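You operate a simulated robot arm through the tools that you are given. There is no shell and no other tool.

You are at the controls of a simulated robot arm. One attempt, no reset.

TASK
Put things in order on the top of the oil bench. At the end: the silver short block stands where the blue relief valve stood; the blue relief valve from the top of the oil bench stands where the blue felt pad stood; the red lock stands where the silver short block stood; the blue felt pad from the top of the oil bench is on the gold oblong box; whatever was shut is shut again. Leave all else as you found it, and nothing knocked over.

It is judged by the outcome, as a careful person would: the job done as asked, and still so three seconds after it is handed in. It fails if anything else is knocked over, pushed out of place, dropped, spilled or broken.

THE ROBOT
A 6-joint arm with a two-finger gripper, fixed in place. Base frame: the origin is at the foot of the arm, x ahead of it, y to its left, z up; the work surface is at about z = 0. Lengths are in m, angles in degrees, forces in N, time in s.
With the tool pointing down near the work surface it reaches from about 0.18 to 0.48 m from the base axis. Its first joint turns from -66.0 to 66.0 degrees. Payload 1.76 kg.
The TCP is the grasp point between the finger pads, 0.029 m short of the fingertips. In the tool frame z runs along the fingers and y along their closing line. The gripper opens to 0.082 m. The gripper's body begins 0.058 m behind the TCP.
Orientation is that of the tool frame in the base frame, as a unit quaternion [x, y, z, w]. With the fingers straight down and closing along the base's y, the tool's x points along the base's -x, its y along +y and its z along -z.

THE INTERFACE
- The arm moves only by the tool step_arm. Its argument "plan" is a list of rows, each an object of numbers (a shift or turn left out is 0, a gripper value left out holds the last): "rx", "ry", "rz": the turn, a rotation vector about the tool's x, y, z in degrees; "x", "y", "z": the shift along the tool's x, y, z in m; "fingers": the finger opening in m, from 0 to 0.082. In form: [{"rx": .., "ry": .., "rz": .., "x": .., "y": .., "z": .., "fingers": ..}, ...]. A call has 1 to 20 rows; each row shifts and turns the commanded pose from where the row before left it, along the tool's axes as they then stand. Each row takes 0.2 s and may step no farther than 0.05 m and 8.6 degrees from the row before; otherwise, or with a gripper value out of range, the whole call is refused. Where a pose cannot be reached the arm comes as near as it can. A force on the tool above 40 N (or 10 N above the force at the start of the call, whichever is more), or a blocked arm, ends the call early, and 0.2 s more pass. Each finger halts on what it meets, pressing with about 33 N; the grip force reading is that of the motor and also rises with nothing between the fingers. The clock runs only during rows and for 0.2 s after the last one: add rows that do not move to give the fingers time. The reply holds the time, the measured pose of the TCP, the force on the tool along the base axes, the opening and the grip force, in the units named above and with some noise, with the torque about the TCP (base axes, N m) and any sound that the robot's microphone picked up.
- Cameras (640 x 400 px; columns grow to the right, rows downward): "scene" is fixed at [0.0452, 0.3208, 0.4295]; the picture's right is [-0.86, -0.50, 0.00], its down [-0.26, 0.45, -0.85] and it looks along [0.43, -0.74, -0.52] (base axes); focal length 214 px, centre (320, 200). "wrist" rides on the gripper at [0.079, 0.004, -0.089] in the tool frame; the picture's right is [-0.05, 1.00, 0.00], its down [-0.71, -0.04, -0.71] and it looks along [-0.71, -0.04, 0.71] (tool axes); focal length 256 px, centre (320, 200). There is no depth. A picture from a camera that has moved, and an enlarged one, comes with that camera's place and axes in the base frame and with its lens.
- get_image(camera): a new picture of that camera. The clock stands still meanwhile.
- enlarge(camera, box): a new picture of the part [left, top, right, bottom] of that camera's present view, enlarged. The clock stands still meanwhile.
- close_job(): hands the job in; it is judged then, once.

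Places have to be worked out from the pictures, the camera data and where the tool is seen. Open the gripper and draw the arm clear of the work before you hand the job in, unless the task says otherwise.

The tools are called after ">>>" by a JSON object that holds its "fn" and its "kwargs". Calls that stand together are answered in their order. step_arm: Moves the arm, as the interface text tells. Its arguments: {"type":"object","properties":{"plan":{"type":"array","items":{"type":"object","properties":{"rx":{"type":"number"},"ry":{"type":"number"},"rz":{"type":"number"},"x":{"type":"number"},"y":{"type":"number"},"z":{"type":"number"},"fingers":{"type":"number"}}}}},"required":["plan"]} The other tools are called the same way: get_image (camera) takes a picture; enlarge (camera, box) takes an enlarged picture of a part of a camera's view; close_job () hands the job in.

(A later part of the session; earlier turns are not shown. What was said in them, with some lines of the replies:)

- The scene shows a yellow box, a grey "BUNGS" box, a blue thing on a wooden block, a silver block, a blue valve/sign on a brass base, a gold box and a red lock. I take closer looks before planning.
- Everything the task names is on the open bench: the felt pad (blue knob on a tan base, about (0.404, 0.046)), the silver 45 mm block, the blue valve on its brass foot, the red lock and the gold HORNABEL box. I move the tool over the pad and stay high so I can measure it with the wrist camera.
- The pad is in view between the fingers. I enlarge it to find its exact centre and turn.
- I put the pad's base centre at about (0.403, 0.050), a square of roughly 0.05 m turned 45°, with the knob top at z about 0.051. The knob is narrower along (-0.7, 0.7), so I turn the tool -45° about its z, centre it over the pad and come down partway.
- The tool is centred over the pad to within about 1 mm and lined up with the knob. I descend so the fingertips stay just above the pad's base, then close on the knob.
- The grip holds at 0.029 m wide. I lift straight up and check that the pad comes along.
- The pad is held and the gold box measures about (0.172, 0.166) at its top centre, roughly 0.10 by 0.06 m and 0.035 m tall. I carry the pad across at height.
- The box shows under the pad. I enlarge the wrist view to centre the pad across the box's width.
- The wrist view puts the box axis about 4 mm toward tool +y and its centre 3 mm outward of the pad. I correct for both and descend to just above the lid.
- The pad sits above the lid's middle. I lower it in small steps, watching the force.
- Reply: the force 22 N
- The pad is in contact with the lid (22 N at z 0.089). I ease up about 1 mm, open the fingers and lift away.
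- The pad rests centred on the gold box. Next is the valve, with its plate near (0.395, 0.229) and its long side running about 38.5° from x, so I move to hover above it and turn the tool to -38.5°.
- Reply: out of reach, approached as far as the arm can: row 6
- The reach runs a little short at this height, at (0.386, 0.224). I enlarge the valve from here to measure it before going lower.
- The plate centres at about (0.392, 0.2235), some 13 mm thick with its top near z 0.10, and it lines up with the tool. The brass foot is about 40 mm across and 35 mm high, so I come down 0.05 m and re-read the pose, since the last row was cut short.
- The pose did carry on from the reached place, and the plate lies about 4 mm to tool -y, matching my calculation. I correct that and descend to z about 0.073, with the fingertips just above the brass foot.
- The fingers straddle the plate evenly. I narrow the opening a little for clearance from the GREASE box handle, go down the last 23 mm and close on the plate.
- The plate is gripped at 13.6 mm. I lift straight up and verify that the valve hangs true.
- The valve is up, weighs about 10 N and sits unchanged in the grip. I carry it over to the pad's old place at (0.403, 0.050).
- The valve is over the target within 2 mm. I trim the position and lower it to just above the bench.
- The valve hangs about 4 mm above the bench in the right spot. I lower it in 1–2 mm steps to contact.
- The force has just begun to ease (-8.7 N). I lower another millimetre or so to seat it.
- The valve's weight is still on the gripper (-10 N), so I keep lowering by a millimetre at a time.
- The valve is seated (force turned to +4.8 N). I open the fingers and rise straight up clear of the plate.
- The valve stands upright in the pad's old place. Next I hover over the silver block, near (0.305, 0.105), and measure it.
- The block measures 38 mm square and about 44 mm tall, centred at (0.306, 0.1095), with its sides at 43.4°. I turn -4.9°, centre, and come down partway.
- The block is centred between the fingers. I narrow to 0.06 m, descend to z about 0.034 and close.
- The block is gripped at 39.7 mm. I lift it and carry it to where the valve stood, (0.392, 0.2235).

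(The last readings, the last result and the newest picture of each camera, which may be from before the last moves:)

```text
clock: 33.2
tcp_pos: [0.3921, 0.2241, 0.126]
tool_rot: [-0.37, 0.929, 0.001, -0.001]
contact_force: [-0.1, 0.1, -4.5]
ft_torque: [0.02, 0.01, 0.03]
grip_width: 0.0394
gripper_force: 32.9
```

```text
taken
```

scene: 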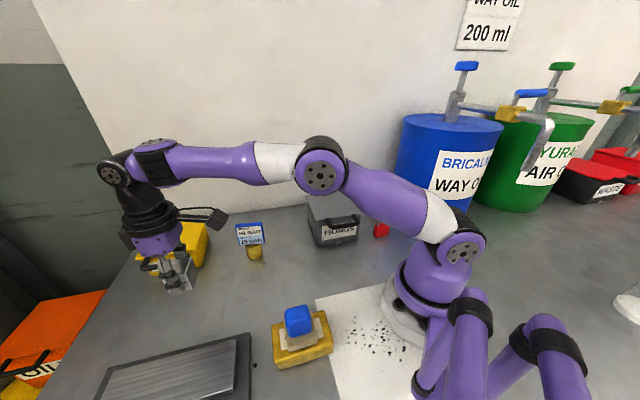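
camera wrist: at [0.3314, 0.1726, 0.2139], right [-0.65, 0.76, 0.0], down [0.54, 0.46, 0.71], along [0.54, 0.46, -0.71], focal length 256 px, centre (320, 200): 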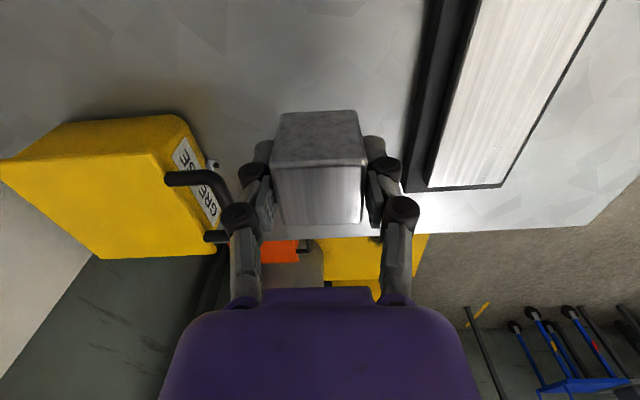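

The block is over the spot, with the GREASE handle well away. I lower it to just above the bench.

>>> {"fn": "step_arm", "kwargs": {"plan": [{"y": -0.0004, "z": 0.03}, {"z": 0.03}, {"z": 0.018}, {"z": 0.008}, {}]}}

>>> {"fn": "enlarge", "kwargs": {"camera": "scene", "box": [120, 220, 260, 330]}}

```text
clock: 34.4
tcp_pos: [0.3928, 0.224, 0.0393]
tool_rot: [-0.37, 0.929, 0.001, 0.002]
contact_force: [0.2, -0.2, -4.5]
ft_torque: [0.01, 0.03, -0.01]
grip_width: 0.0396
gripper_force: 32.9
```

```text
3.64 times, centred on (190, 275) of scene
camera zoom: at [0.0452, 0.3208, 0.4295], right [-0.86, -0.5, 0.0], down [-0.26, 0.45, -0.85], along [0.43, -0.74, -0.52], focal length 780 px, centre (793, -73)
```

zoom: 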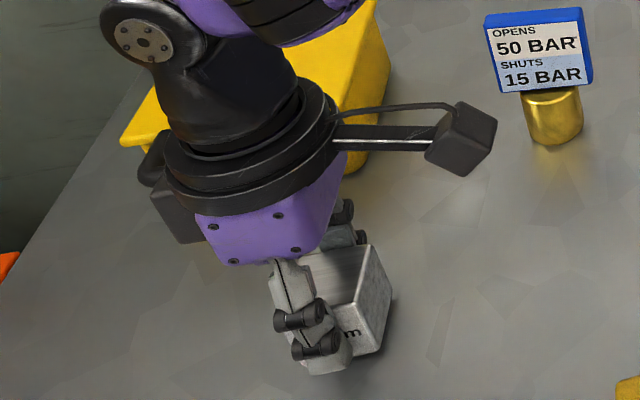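

About 4 mm to go; I lower the block in fine steps until the weight comes off.

>>> {"fn": "step_arm", "kwargs": {"plan": [{"z": 0.0015}, {"z": 0.001}, {"z": 0.001}, {}]}}

```text
clock: 35.4
tcp_pos: [0.393, 0.2236, 0.0364]
tool_rot: [-0.37, 0.929, 0.0, 0.001]
contact_force: [0.3, -0.1, -5.1]
ft_torque: [0.01, -0.02, 0.0]
grip_width: 0.0396
gripper_force: 33.3
```

The weight is still carried (-5 N), so I go down another millimetre or so.

>>> {"fn": "step_arm", "kwargs": {"plan": [{"z": 0.001}, {}]}}

```text
clock: 36.0
tcp_pos: [0.393, 0.2226, 0.0353]
tool_rot: [-0.37, 0.929, 0.0, 0.001]
contact_force: [-0.3, -0.1, -5.1]
ft_torque: [-0.01, -0.02, -0.02]
grip_width: 0.0395
gripper_force: 33.0
```

Still hanging; I take one more millimetre.

>>> {"fn": "step_arm", "kwargs": {"plan": [{"z": 0.001}, {}]}}

```text
clock: 36.6
tcp_pos: [0.3931, 0.2241, 0.0349]
tool_rot: [-0.369, 0.929, 0.002, 0.002]
contact_force: [-5.7, -1.4, 10.3]
ft_torque: [0.03, 0.16, 0.01]
grip_width: 0.0397
gripper_force: 32.8
```

The block is on the bench (+10 N). I open the fingers and rise clear.

>>> {"fn": "step_arm", "kwargs": {"plan": [{"fingers": 0.048}, {"fingers": 0.06}, {}, {"z": -0.015}, {"z": -0.03}, {"z": -0.04}, {"z": -0.03}, {}]}}

>>> {"fn": "get_image", "kwargs": {"camera": "wrist"}}

>>> {"fn": "get_image", "kwargs": {"camera": "scene"}}

```text
clock: 38.4
tcp_pos: [0.3932, 0.2231, 0.1487]
tool_rot: [-0.369, 0.929, 0.0, 0.001]
contact_force: [0.5, -0.5, 0.1]
ft_torque: [0.04, 0.01, 0.0]
grip_width: 0.0603
gripper_force: 0.0
```

```text
taken
camera wrist: at [0.3319, 0.1726, 0.2378], right [-0.65, 0.76, 0.0], down [0.54, 0.46, 0.71], along [0.54, 0.46, -0.71], focal length 256 px, centre (320, 200)
```

wrist: 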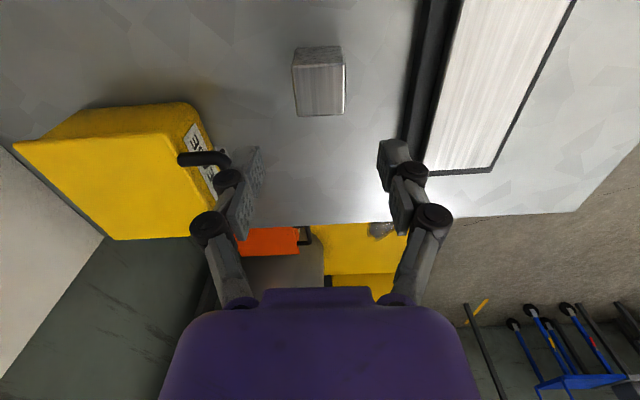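

```text
taken
```

scene: 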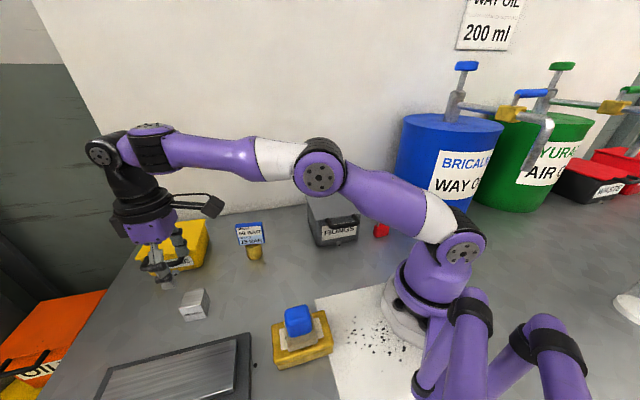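

The block stands where the valve stood, and everything else is undisturbed. Next is the red lock, on the robot's right near (0.136, -0.20), so I move inward at height while turning the tool back toward a natural angle.

>>> {"fn": "step_arm", "kwargs": {"plan": [{"x": 0.04165, "y": -0.0029, "z": -0.01}, {"x": 0.04165, "y": -0.0029, "z": -0.01}, {"x": 0.04165, "y": -0.0029, "z": -0.01}, {"x": 0.04165, "y": -0.0029, "z": -0.01}, {"rz": 7.23}, {"rz": 7.23}, {"rz": 7.23}, {"rz": 7.23}, {"rz": 7.23}, {"rz": 7.25}, {"x": 0.0225, "y": -0.0425}, {"x": 0.0225, "y": -0.0425}, {}]}}

>>> {"fn": "get_image", "kwargs": {"camera": "wrist"}}

>>> {"fn": "get_image", "kwargs": {"camera": "scene"}}

```text
clock: 41.2
tcp_pos: [0.2324, 0.0148, 0.19]
tool_rot: [0.0, 1.0, 0.0, 0.0]
contact_force: [-0.5, 0.1, 0.1]
ft_torque: [-0.01, 0.01, -0.02]
grip_width: 0.0599
gripper_force: 0.1
```

```text
taken
camera wrist: at [0.1535, 0.0202, 0.2778], right [0.05, 1.0, 0.0], down [0.71, -0.04, 0.71], along [0.71, -0.04, -0.71], focal length 256 px, centre (320, 200)
```

wrist: 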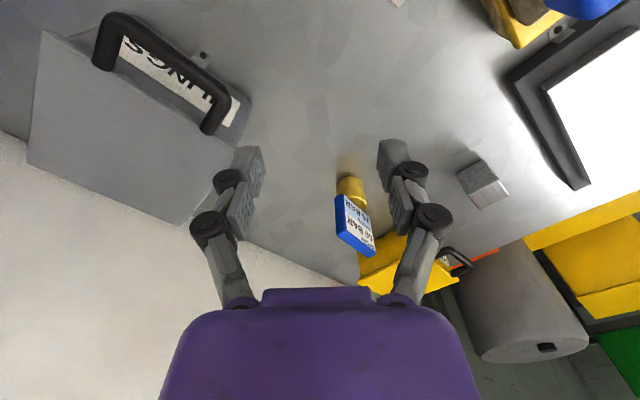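

```text
taken
```

scene: 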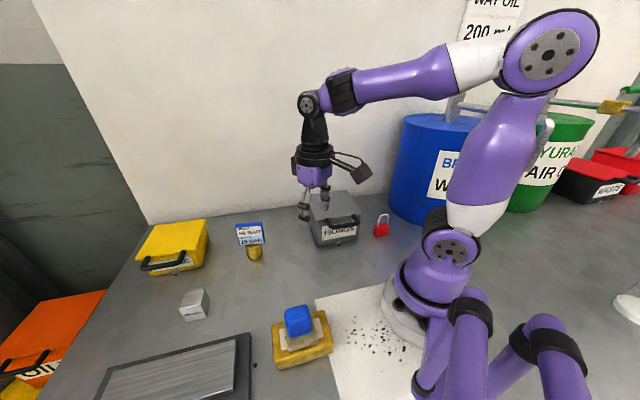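

Clear so far. I continue to about (0.19, -0.07) and turn the tool to +50.6° to look toward the lock.

>>> {"fn": "step_arm", "kwargs": {"plan": [{"x": 0.021, "y": -0.0425, "z": -0.005}, {"x": 0.021, "y": -0.0425, "z": -0.005}, {"rz": 8.43}, {"rz": 8.43}, {"rz": 8.43}, {"rz": 8.43}, {"rz": 8.43}, {"rz": 8.45}, {}]}}

>>> {"fn": "get_image", "kwargs": {"camera": "wrist"}}

>>> {"fn": "get_image", "kwargs": {"camera": "scene"}}

```text
clock: 43.2
tcp_pos: [0.1932, -0.0686, 0.1986]
tool_rot: [0.428, 0.904, 0.001, 0.001]
contact_force: [-0.2, -0.4, 0.9]
ft_torque: [0.01, 0.0, -0.02]
grip_width: 0.0602
gripper_force: 0.1
```

```text
taken
camera wrist: at [0.1452, -0.0048, 0.2873], right [0.81, 0.59, 0.0], down [0.42, -0.57, 0.71], along [0.42, -0.57, -0.71], focal length 256 px, centre (320, 200)
```

wrist: 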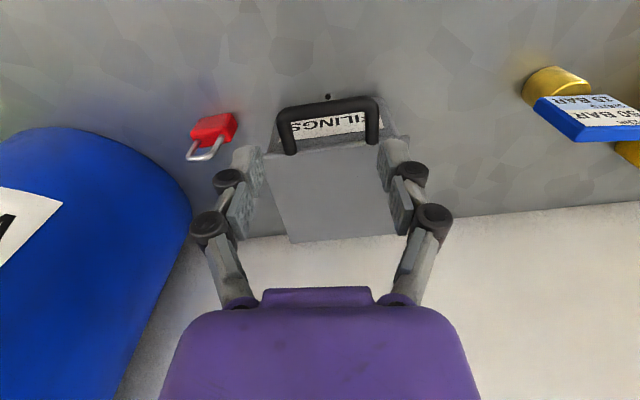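

```text
taken
```

scene: 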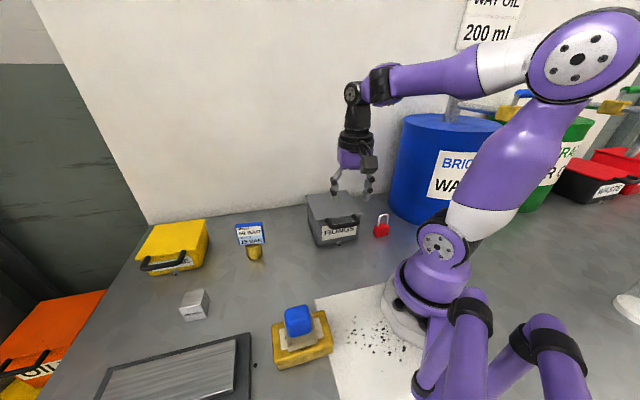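

The lock is confirmed near (0.135, -0.199), with the blue barrel a safe 12 cm beyond it. I move over it at height.

>>> {"fn": "step_arm", "kwargs": {"plan": [{"x": -0.0161, "y": -0.0317}, {"x": -0.0161, "y": -0.0317}, {"x": -0.0161, "y": -0.0317}, {"x": -0.0161, "y": -0.0317, "fingers": 0.078}, {}]}}

>>> {"fn": "get_image", "kwargs": {"camera": "wrist"}}

>>> {"fn": "get_image", "kwargs": {"camera": "scene"}}

>>> {"fn": "enlarge", "kwargs": {"camera": "wrist", "box": [240, 0, 400, 130]}}

```text
clock: 44.4
tcp_pos: [0.1358, -0.2005, 0.1989]
tool_rot: [0.428, 0.904, 0.0, 0.0]
contact_force: [0.8, 0.1, 0.2]
ft_torque: [0.01, -0.01, -0.02]
grip_width: 0.078
gripper_force: 0.0
```

```text
taken
camera wrist: at [0.0876, -0.1358, 0.2873], right [0.81, 0.59, 0.0], down [0.42, -0.57, 0.71], along [0.42, -0.57, -0.71], focal length 256 px, centre (320, 200)
```

wrist: 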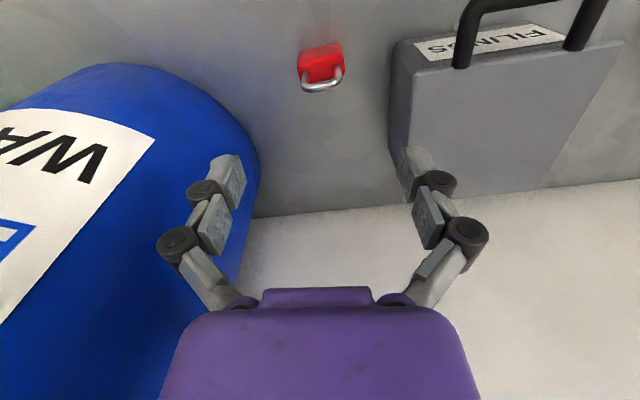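

```text
taken
```

scene: 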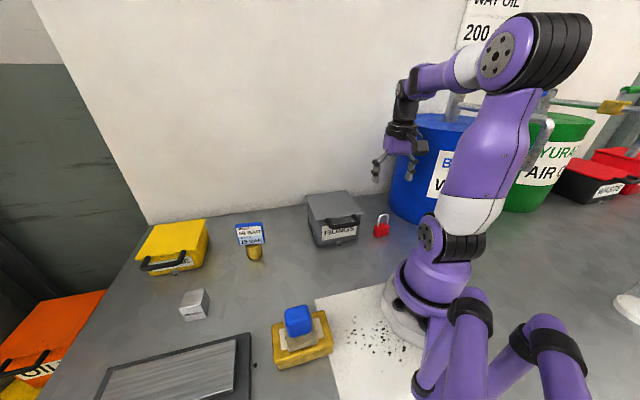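

```text
3.08 times, centred on (320, 65) of wrist
camera zoom: at [0.0876, -0.1358, 0.2873], right [0.81, 0.59, 0.0], down [0.42, -0.57, 0.71], along [0.42, -0.57, -0.71], focal length 788 px, centre (320, 615)
```

zoom: 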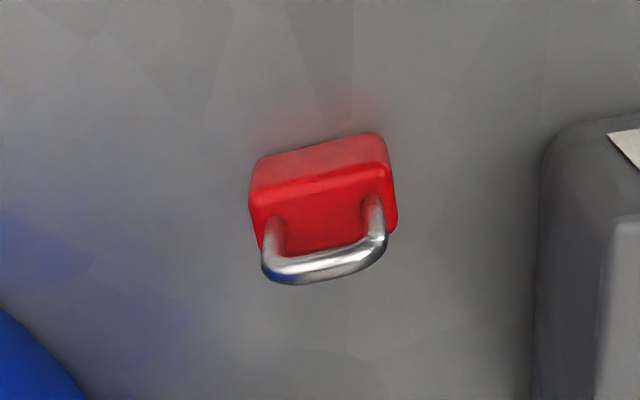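

The lock body reads about 40 mm wide, 18 mm thick and 38 mm tall, with the shackle above. I check its turn from the scene camera too before choosing the grasp angle.

>>> {"fn": "enlarge", "kwargs": {"camera": "scene", "box": [355, 200, 405, 245]}}

>>> {"fn": "enlarge", "kwargs": {"camera": "wrist", "box": [285, 30, 355, 100]}}

```text
8.89 times, centred on (380, 222) of scene
camera zoom: at [0.0452, 0.3208, 0.4295], right [-0.86, -0.5, 0.0], down [-0.26, 0.45, -0.85], along [0.43, -0.74, -0.52], focal length 1906 px, centre (-213, 0)
```

zoom: 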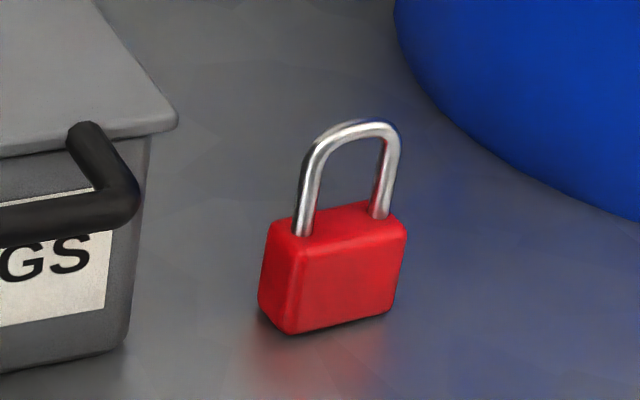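

```text
5.71 times, centred on (320, 65) of wrist
camera zoom: at [0.0876, -0.1358, 0.2873], right [0.81, 0.59, 0.0], down [0.42, -0.57, 0.71], along [0.42, -0.57, -0.71], focal length 1463 px, centre (320, 971)
```

zoom: 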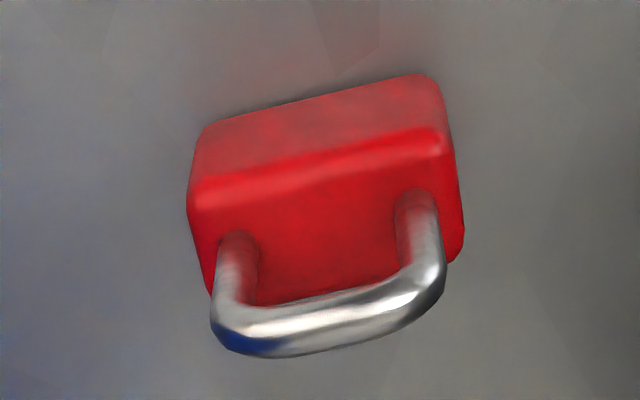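

Both cameras agree that the lock's width runs at about 48°, with its centre near (0.136, -0.199). I turn -8.5° to grip it by its ends, narrow the fingers to keep clear of the FILINGS box, and descend to z about 0.12 to check.

>>> {"fn": "step_arm", "kwargs": {"plan": [{"rz": -8.5, "fingers": 0.06}, {"x": 0.0009, "y": 0.001}, {"z": 0.04}, {"z": 0.04}, {}]}}

>>> {"fn": "get_image", "kwargs": {"camera": "wrist"}}

>>> {"fn": "enlarge", "kwargs": {"camera": "scene", "box": [300, 130, 460, 260]}}

```text
clock: 45.6
tcp_pos: [0.1356, -0.1981, 0.1177]
tool_rot: [0.36, 0.933, 0.001, 0.001]
contact_force: [0.3, 0.1, -0.4]
ft_torque: [0.03, 0.02, 0.01]
grip_width: 0.06
gripper_force: 0.1
```

```text
taken
camera wrist: at [0.0802, -0.1413, 0.2071], right [0.71, 0.71, 0.0], down [0.5, -0.5, 0.71], along [0.5, -0.5, -0.71], focal length 256 px, centre (320, 200)
```

wrist: 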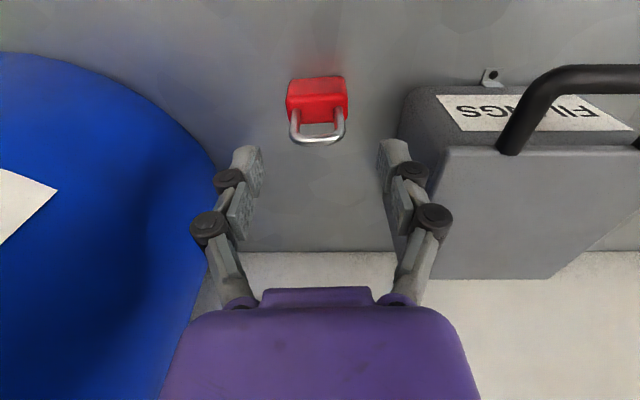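

```text
3.08 times, centred on (380, 195) of scene
camera zoom: at [0.0452, 0.3208, 0.4295], right [-0.86, -0.5, 0.0], down [-0.26, 0.45, -0.85], along [0.43, -0.74, -0.52], focal length 660 px, centre (135, 215)
```

zoom: 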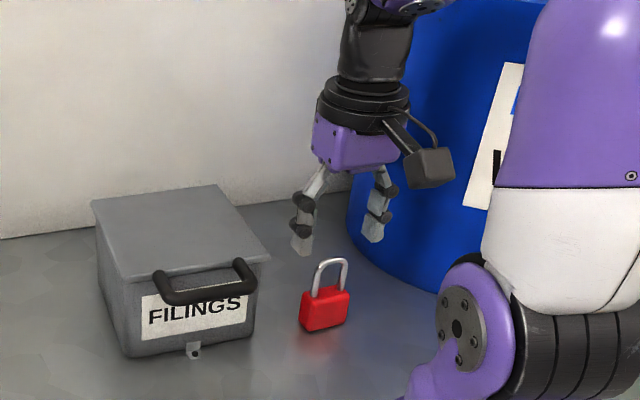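

The lock is nearly centred, about 2 mm toward tool -y and -x, and square to the fingers. I trim that, set the opening to 0.052 m and descend to z about 0.036 to grip the body ends.

>>> {"fn": "step_arm", "kwargs": {"plan": [{"x": -0.002, "y": -0.002, "fingers": 0.052}, {"z": 0.025}, {"z": 0.025}, {"z": 0.02}, {}]}}

>>> {"fn": "get_image", "kwargs": {"camera": "wrist"}}

>>> {"fn": "enlarge", "kwargs": {"camera": "scene", "box": [300, 130, 460, 260]}}

```text
clock: 46.8
tcp_pos: [0.1369, -0.2005, 0.0488]
tool_rot: [0.361, 0.933, 0.001, 0.0]
contact_force: [0.2, -0.1, 0.0]
ft_torque: [-0.01, -0.01, -0.02]
grip_width: 0.052
gripper_force: 0.1
```

```text
taken
camera wrist: at [0.0796, -0.1441, 0.1364], right [0.71, 0.71, 0.0], down [0.5, -0.5, 0.71], along [0.5, -0.5, -0.71], focal length 256 px, centre (320, 200)
```

wrist: 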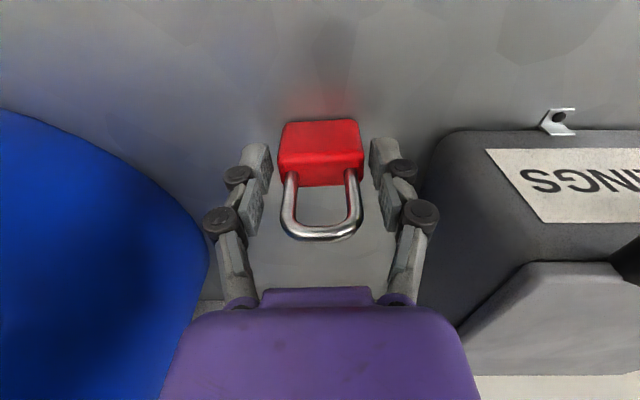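

```text
3.08 times, centred on (380, 195) of scene
camera zoom: at [0.0452, 0.3208, 0.4295], right [-0.86, -0.5, 0.0], down [-0.26, 0.45, -0.85], along [0.43, -0.74, -0.52], focal length 660 px, centre (135, 215)
```

zoom: 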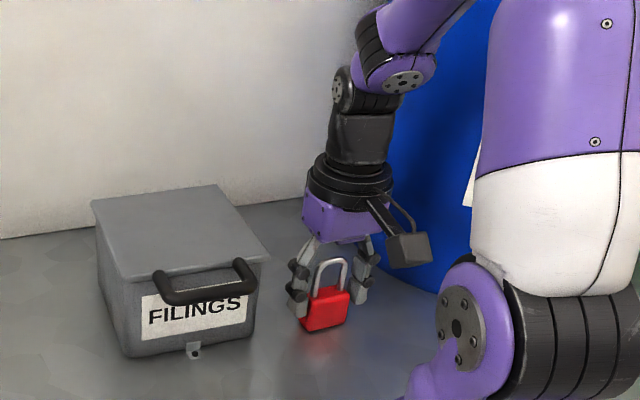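

The lock sits centrally between the fingers with clear space to the FILINGS box. I go down the last 13 mm and close.

>>> {"fn": "step_arm", "kwargs": {"plan": [{"z": 0.008}, {"z": 0.005}, {}, {"fingers": 0.03}, {}, {}]}}

>>> {"fn": "get_image", "kwargs": {"camera": "wrist"}}

```text
clock: 48.2
tcp_pos: [0.136, -0.2015, 0.0363]
tool_rot: [0.359, 0.934, 0.001, 0.001]
contact_force: [0.3, -1.3, 2.4]
ft_torque: [0.0, -0.09, -0.04]
grip_width: 0.0434
gripper_force: 33.1
```

```text
taken
camera wrist: at [0.0795, -0.1445, 0.1238], right [0.71, 0.71, 0.0], down [0.5, -0.5, 0.71], along [0.5, -0.5, -0.71], focal length 256 px, centre (320, 200)
```

wrist: 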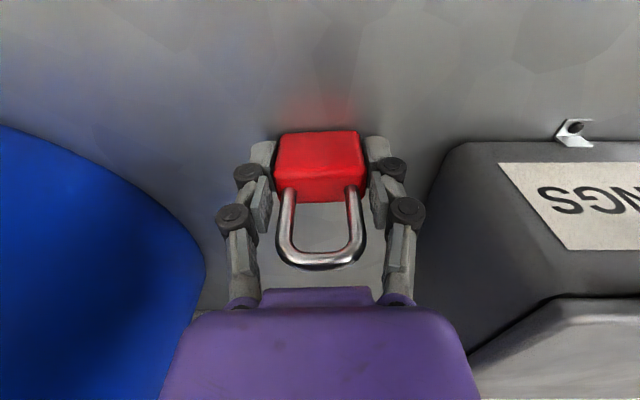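

The lock is held at 43.4 mm. I lift straight up, then swing back inward at height.

>>> {"fn": "step_arm", "kwargs": {"plan": [{"z": -0.01}, {"z": -0.03}, {"z": -0.04}, {"z": -0.045}, {"z": -0.04}, {}, {"x": 0.0095, "y": 0.0265}, {"x": 0.0095, "y": 0.0265}, {"x": 0.0095, "y": 0.0265}, {"x": 0.0095, "y": 0.0265}, {"x": 0.0095, "y": 0.0265}, {}]}}

>>> {"fn": "get_image", "kwargs": {"camera": "wrist"}}

>>> {"fn": "get_image", "kwargs": {"camera": "scene"}}

```text
clock: 50.8
tcp_pos: [0.1892, -0.0703, 0.2011]
tool_rot: [0.36, 0.933, 0.001, 0.0]
contact_force: [-0.3, 0.0, -1.1]
ft_torque: [0.0, 0.0, 0.02]
grip_width: 0.0431
gripper_force: 32.6
```

```text
taken
camera wrist: at [0.1327, -0.0137, 0.2895], right [0.71, 0.7, 0.0], down [0.5, -0.5, 0.71], along [0.5, -0.5, -0.71], focal length 256 px, centre (320, 200)
```

wrist: 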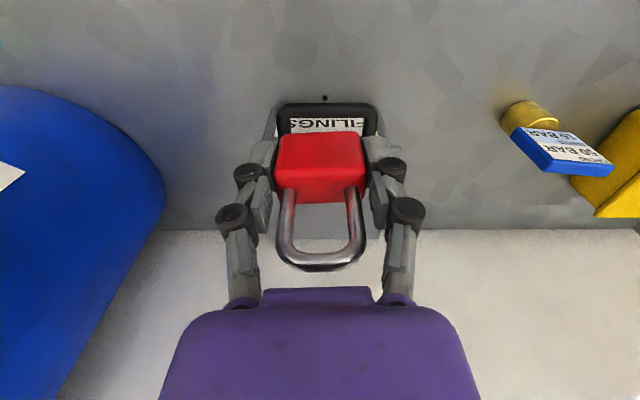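

```text
taken
```

scene: 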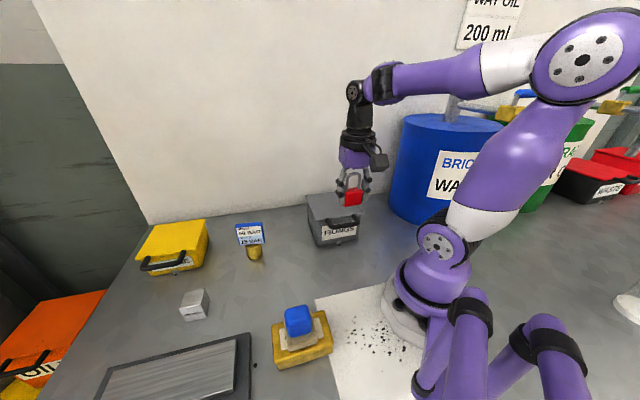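

The lock is secure and clear. I turn the tool back to 0° and carry the lock toward the block's old place at (0.3064, 0.1095).

>>> {"fn": "step_arm", "kwargs": {"plan": [{"rz": -8.44}, {"rz": -8.44}, {"rz": -8.44}, {"rz": -8.44}, {"rz": -8.44}, {}, {"x": -0.0168, "y": 0.0257}, {"x": -0.0168, "y": 0.0257}, {"x": -0.0168, "y": 0.0257}, {"x": -0.0168, "y": 0.0257}, {"x": -0.0168, "y": 0.0257}, {"x": -0.0168, "y": 0.0257}, {"x": -0.0168, "y": 0.0257}, {}, {}]}}

>>> {"fn": "get_image", "kwargs": {"camera": "wrist"}}

>>> {"fn": "get_image", "kwargs": {"camera": "scene"}}

```text
clock: 54.0
tcp_pos: [0.3072, 0.1072, 0.2024]
tool_rot: [-0.002, 1.0, 0.0, 0.001]
contact_force: [0.9, 0.1, -2.0]
ft_torque: [0.0, -0.03, 0.03]
grip_width: 0.0431
gripper_force: 33.2
```

```text
taken
camera wrist: at [0.2275, 0.1127, 0.2899], right [0.05, 1.0, 0.0], down [0.71, -0.04, 0.71], along [0.71, -0.04, -0.71], focal length 256 px, centre (320, 200)
```

wrist: 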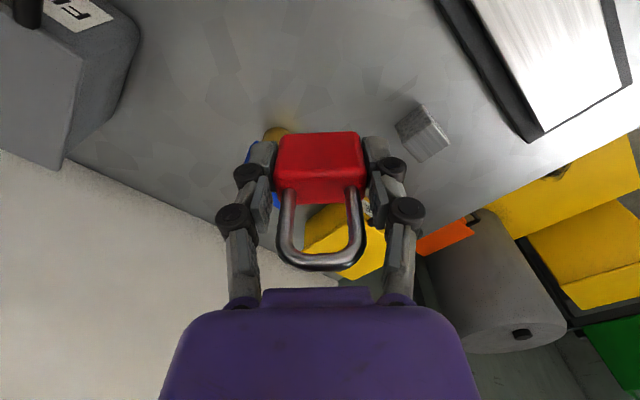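

```text
taken
```

scene: 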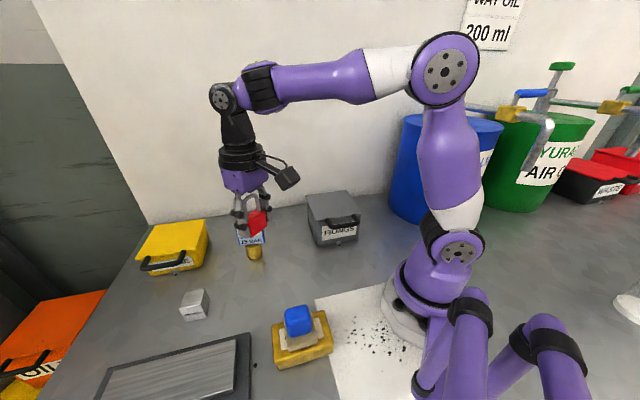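

The lock is over the spot, 2 mm short in y. I trim that and lower to just above the bench.

>>> {"fn": "step_arm", "kwargs": {"plan": [{"y": 0.0018, "z": 0.03}, {"z": 0.04}, {"z": 0.04}, {"z": 0.03}, {"z": 0.015}, {"z": 0.006}, {}]}}

>>> {"fn": "enlarge", "kwargs": {"camera": "scene", "box": [190, 180, 340, 310]}}

>>> {"fn": "get_image", "kwargs": {"camera": "wrist"}}

```text
clock: 55.6
tcp_pos: [0.3071, 0.1117, 0.0401]
tool_rot: [-0.001, 1.0, 0.001, 0.001]
contact_force: [-0.6, 0.7, -2.3]
ft_torque: [0.0, 0.02, 0.01]
grip_width: 0.0436
gripper_force: 33.3
```

```text
3.08 times, centred on (265, 245) of scene
camera zoom: at [0.0452, 0.3208, 0.4295], right [-0.86, -0.5, 0.0], down [-0.26, 0.45, -0.85], along [0.43, -0.74, -0.52], focal length 660 px, centre (489, 62)
```

zoom: 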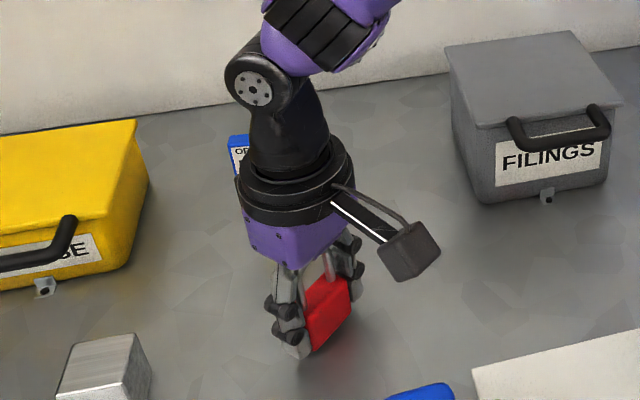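

```text
taken
camera wrist: at [0.2272, 0.1154, 0.129], right [0.05, 1.0, 0.0], down [0.71, -0.04, 0.71], along [0.71, -0.04, -0.71], focal length 256 px, centre (320, 200)
```

wrist: 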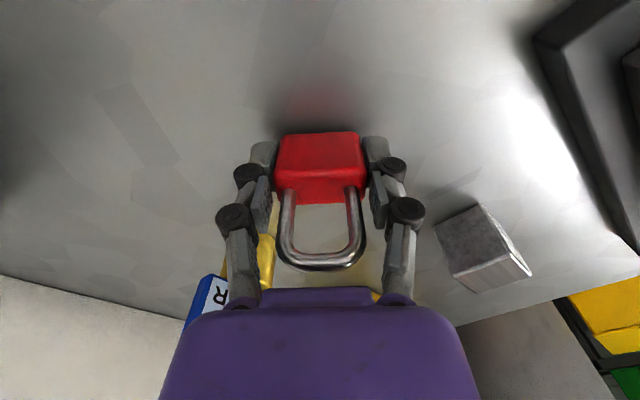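

The wrist camera pose puts the tool at (0.3065, 0.1112), so I trim y by -1.6 mm and then lower in fine steps to contact.

>>> {"fn": "step_arm", "kwargs": {"plan": [{"y": -0.0016}, {"z": 0.0015}, {"z": 0.001}, {"z": 0.001}, {}]}}

```text
clock: 56.8
tcp_pos: [0.3069, 0.1089, 0.0377]
tool_rot: [-0.001, 1.0, 0.001, 0.002]
contact_force: [0.0, 0.4, -1.5]
ft_torque: [0.02, 0.02, 0.0]
grip_width: 0.0431
gripper_force: 32.2
```

No contact yet (-1.5 N); I take another millimetre.

>>> {"fn": "step_arm", "kwargs": {"plan": [{"z": 0.001}, {}]}}

```text
clock: 57.4
tcp_pos: [0.3071, 0.1095, 0.0368]
tool_rot: [-0.001, 1.0, 0.0, 0.001]
contact_force: [0.3, 0.0, -1.0]
ft_torque: [0.03, 0.0, -0.04]
grip_width: 0.0436
gripper_force: 33.2
```

Still hanging (-1.0 N, within noise of the lock's weight); another millimetre.

>>> {"fn": "step_arm", "kwargs": {"plan": [{"z": 0.001}, {}]}}

```text
clock: 58.0
tcp_pos: [0.3071, 0.1102, 0.0366]
tool_rot: [-0.001, 1.0, 0.001, 0.001]
contact_force: [-3.8, -1.6, 11.2]
ft_torque: [0.11, 0.12, 0.03]
grip_width: 0.0433
gripper_force: 33.0
```

The lock is seated (+11 N). I open the fingers and rise straight up past the shackle.

>>> {"fn": "step_arm", "kwargs": {"plan": [{"fingers": 0.05}, {"fingers": 0.062}, {}, {"z": -0.015}, {"z": -0.03}, {"z": -0.04}, {"z": -0.04}, {"z": -0.03}, {}]}}

>>> {"fn": "get_image", "kwargs": {"camera": "wrist"}}

>>> {"fn": "get_image", "kwargs": {"camera": "scene"}}

```text
clock: 60.0
tcp_pos: [0.3059, 0.109, 0.1897]
tool_rot: [-0.001, 1.0, -0.001, 0.001]
contact_force: [0.1, 0.1, -0.1]
ft_torque: [-0.01, -0.04, 0.02]
grip_width: 0.0618
gripper_force: 0.1
```

```text
taken
camera wrist: at [0.2262, 0.1134, 0.2781], right [0.05, 1.0, 0.0], down [0.71, -0.04, 0.71], along [0.71, -0.04, -0.71], focal length 256 px, centre (320, 200)
```

wrist: 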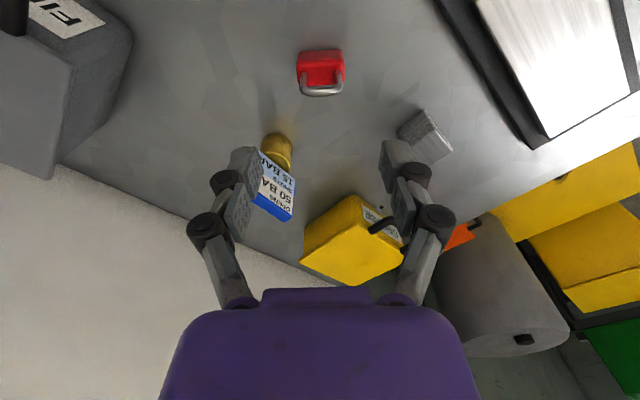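

```text
taken
```

scene: 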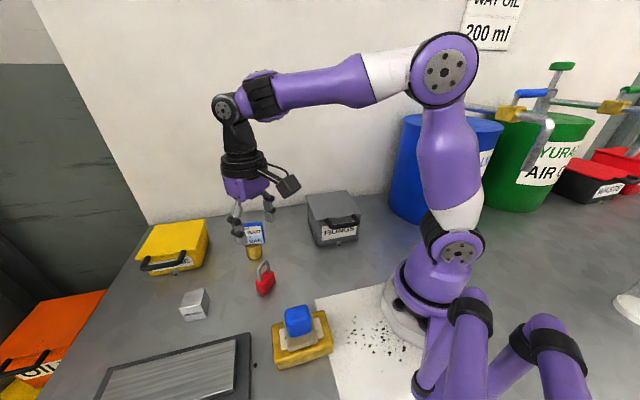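

All four items are placed. I open the gripper fully, draw the arm back to about its starting pose and inspect the result.

>>> {"fn": "step_arm", "kwargs": {"plan": [{"z": -0.03}, {"x": 0.013, "y": -0.0188, "z": -0.0207}, {"x": 0.013, "y": -0.0188, "z": -0.0207}, {"x": 0.013, "y": -0.0188, "z": -0.0207}, {"x": 0.013, "y": -0.0188, "z": -0.0207}, {"x": 0.013, "y": -0.0188, "z": -0.0207}, {"fingers": 0.082}, {}, {}]}}

>>> {"fn": "get_image", "kwargs": {"camera": "scene"}}

>>> {"fn": "enlarge", "kwargs": {"camera": "scene", "box": [150, 200, 350, 380]}}

>>> {"fn": "enlarge", "kwargs": {"camera": "wrist", "box": [300, 0, 640, 250]}}

>>> {"fn": "enlarge", "kwargs": {"camera": "scene", "box": [230, 180, 420, 300]}}

```text
clock: 62.0
tcp_pos: [0.2403, 0.0144, 0.3233]
tool_rot: [0.0, 1.0, 0.0, 0.001]
contact_force: [0.1, -0.5, -0.4]
ft_torque: [0.01, 0.01, 0.01]
grip_width: 0.0818
gripper_force: 0.1
```

```text
taken
```

scene: 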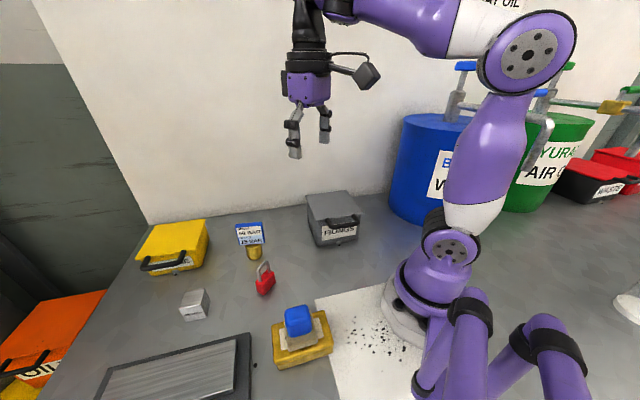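

```text
2.22 times, centred on (250, 290) of scene
camera zoom: at [0.0452, 0.3208, 0.4295], right [-0.86, -0.5, 0.0], down [-0.26, 0.45, -0.85], along [0.43, -0.74, -0.52], focal length 477 px, centre (476, 0)
```

zoom: 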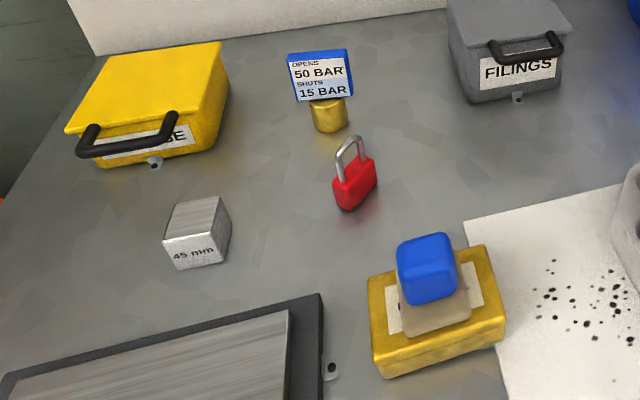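

```text
1.60 times, centred on (470, 125) of wrist
camera zoom: at [0.1615, 0.0189, 0.4108], right [0.05, 1.0, 0.0], down [0.71, -0.04, 0.71], along [0.71, -0.04, -0.71], focal length 410 px, centre (80, 320)
```

zoom: 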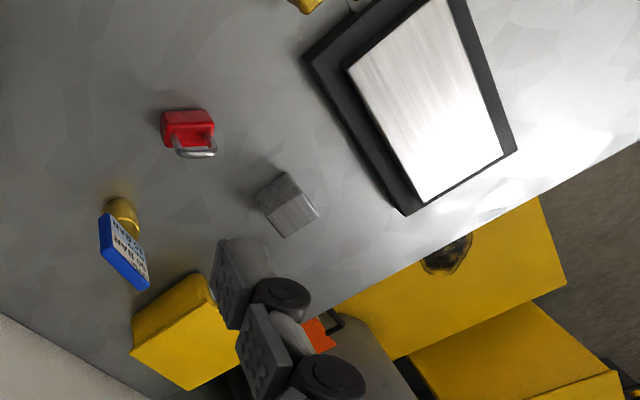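

```text
3.33 times, centred on (325, 240) of scene
camera zoom: at [0.0452, 0.3208, 0.4295], right [-0.86, -0.5, 0.0], down [-0.26, 0.45, -0.85], along [0.43, -0.74, -0.52], focal length 715 px, centre (303, 67)
```

zoom: 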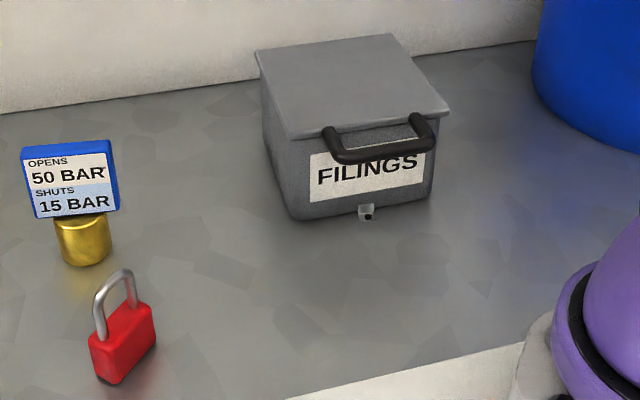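

The final views show each item upright in its place: valve on the pad's old spot, block on the valve's, lock on the block's and pad on the gold box. The closed boxes are untouched and the arm is clear with the gripper open, so I hand the job in.

>>> {"fn": "close_job", "kwargs": {}}

```text
The job is handed in.
```

The bench is in the order you asked for, and I have handed the job in. In the last pictures everything is upright and in place:

- **Silver short block:** it stands where the blue relief valve stood.
- **Blue relief valve:** it stands where the blue felt pad stood.
- **Red lock:** it stands where the silver block stood, turned about 40° from the way it faced before.
- **Blue felt pad:** it sits centred on the gold HORNABEL box. I took the blue knob on a tan base to be the felt pad, as nothing else on the bench fitted that name.

By my measurements each item is within about 2 mm of its target. I opened nothing, so the shut boxes are still shut, and nothing else looks moved. The gripper is open and the arm is back near its starting pose, clear of the work.
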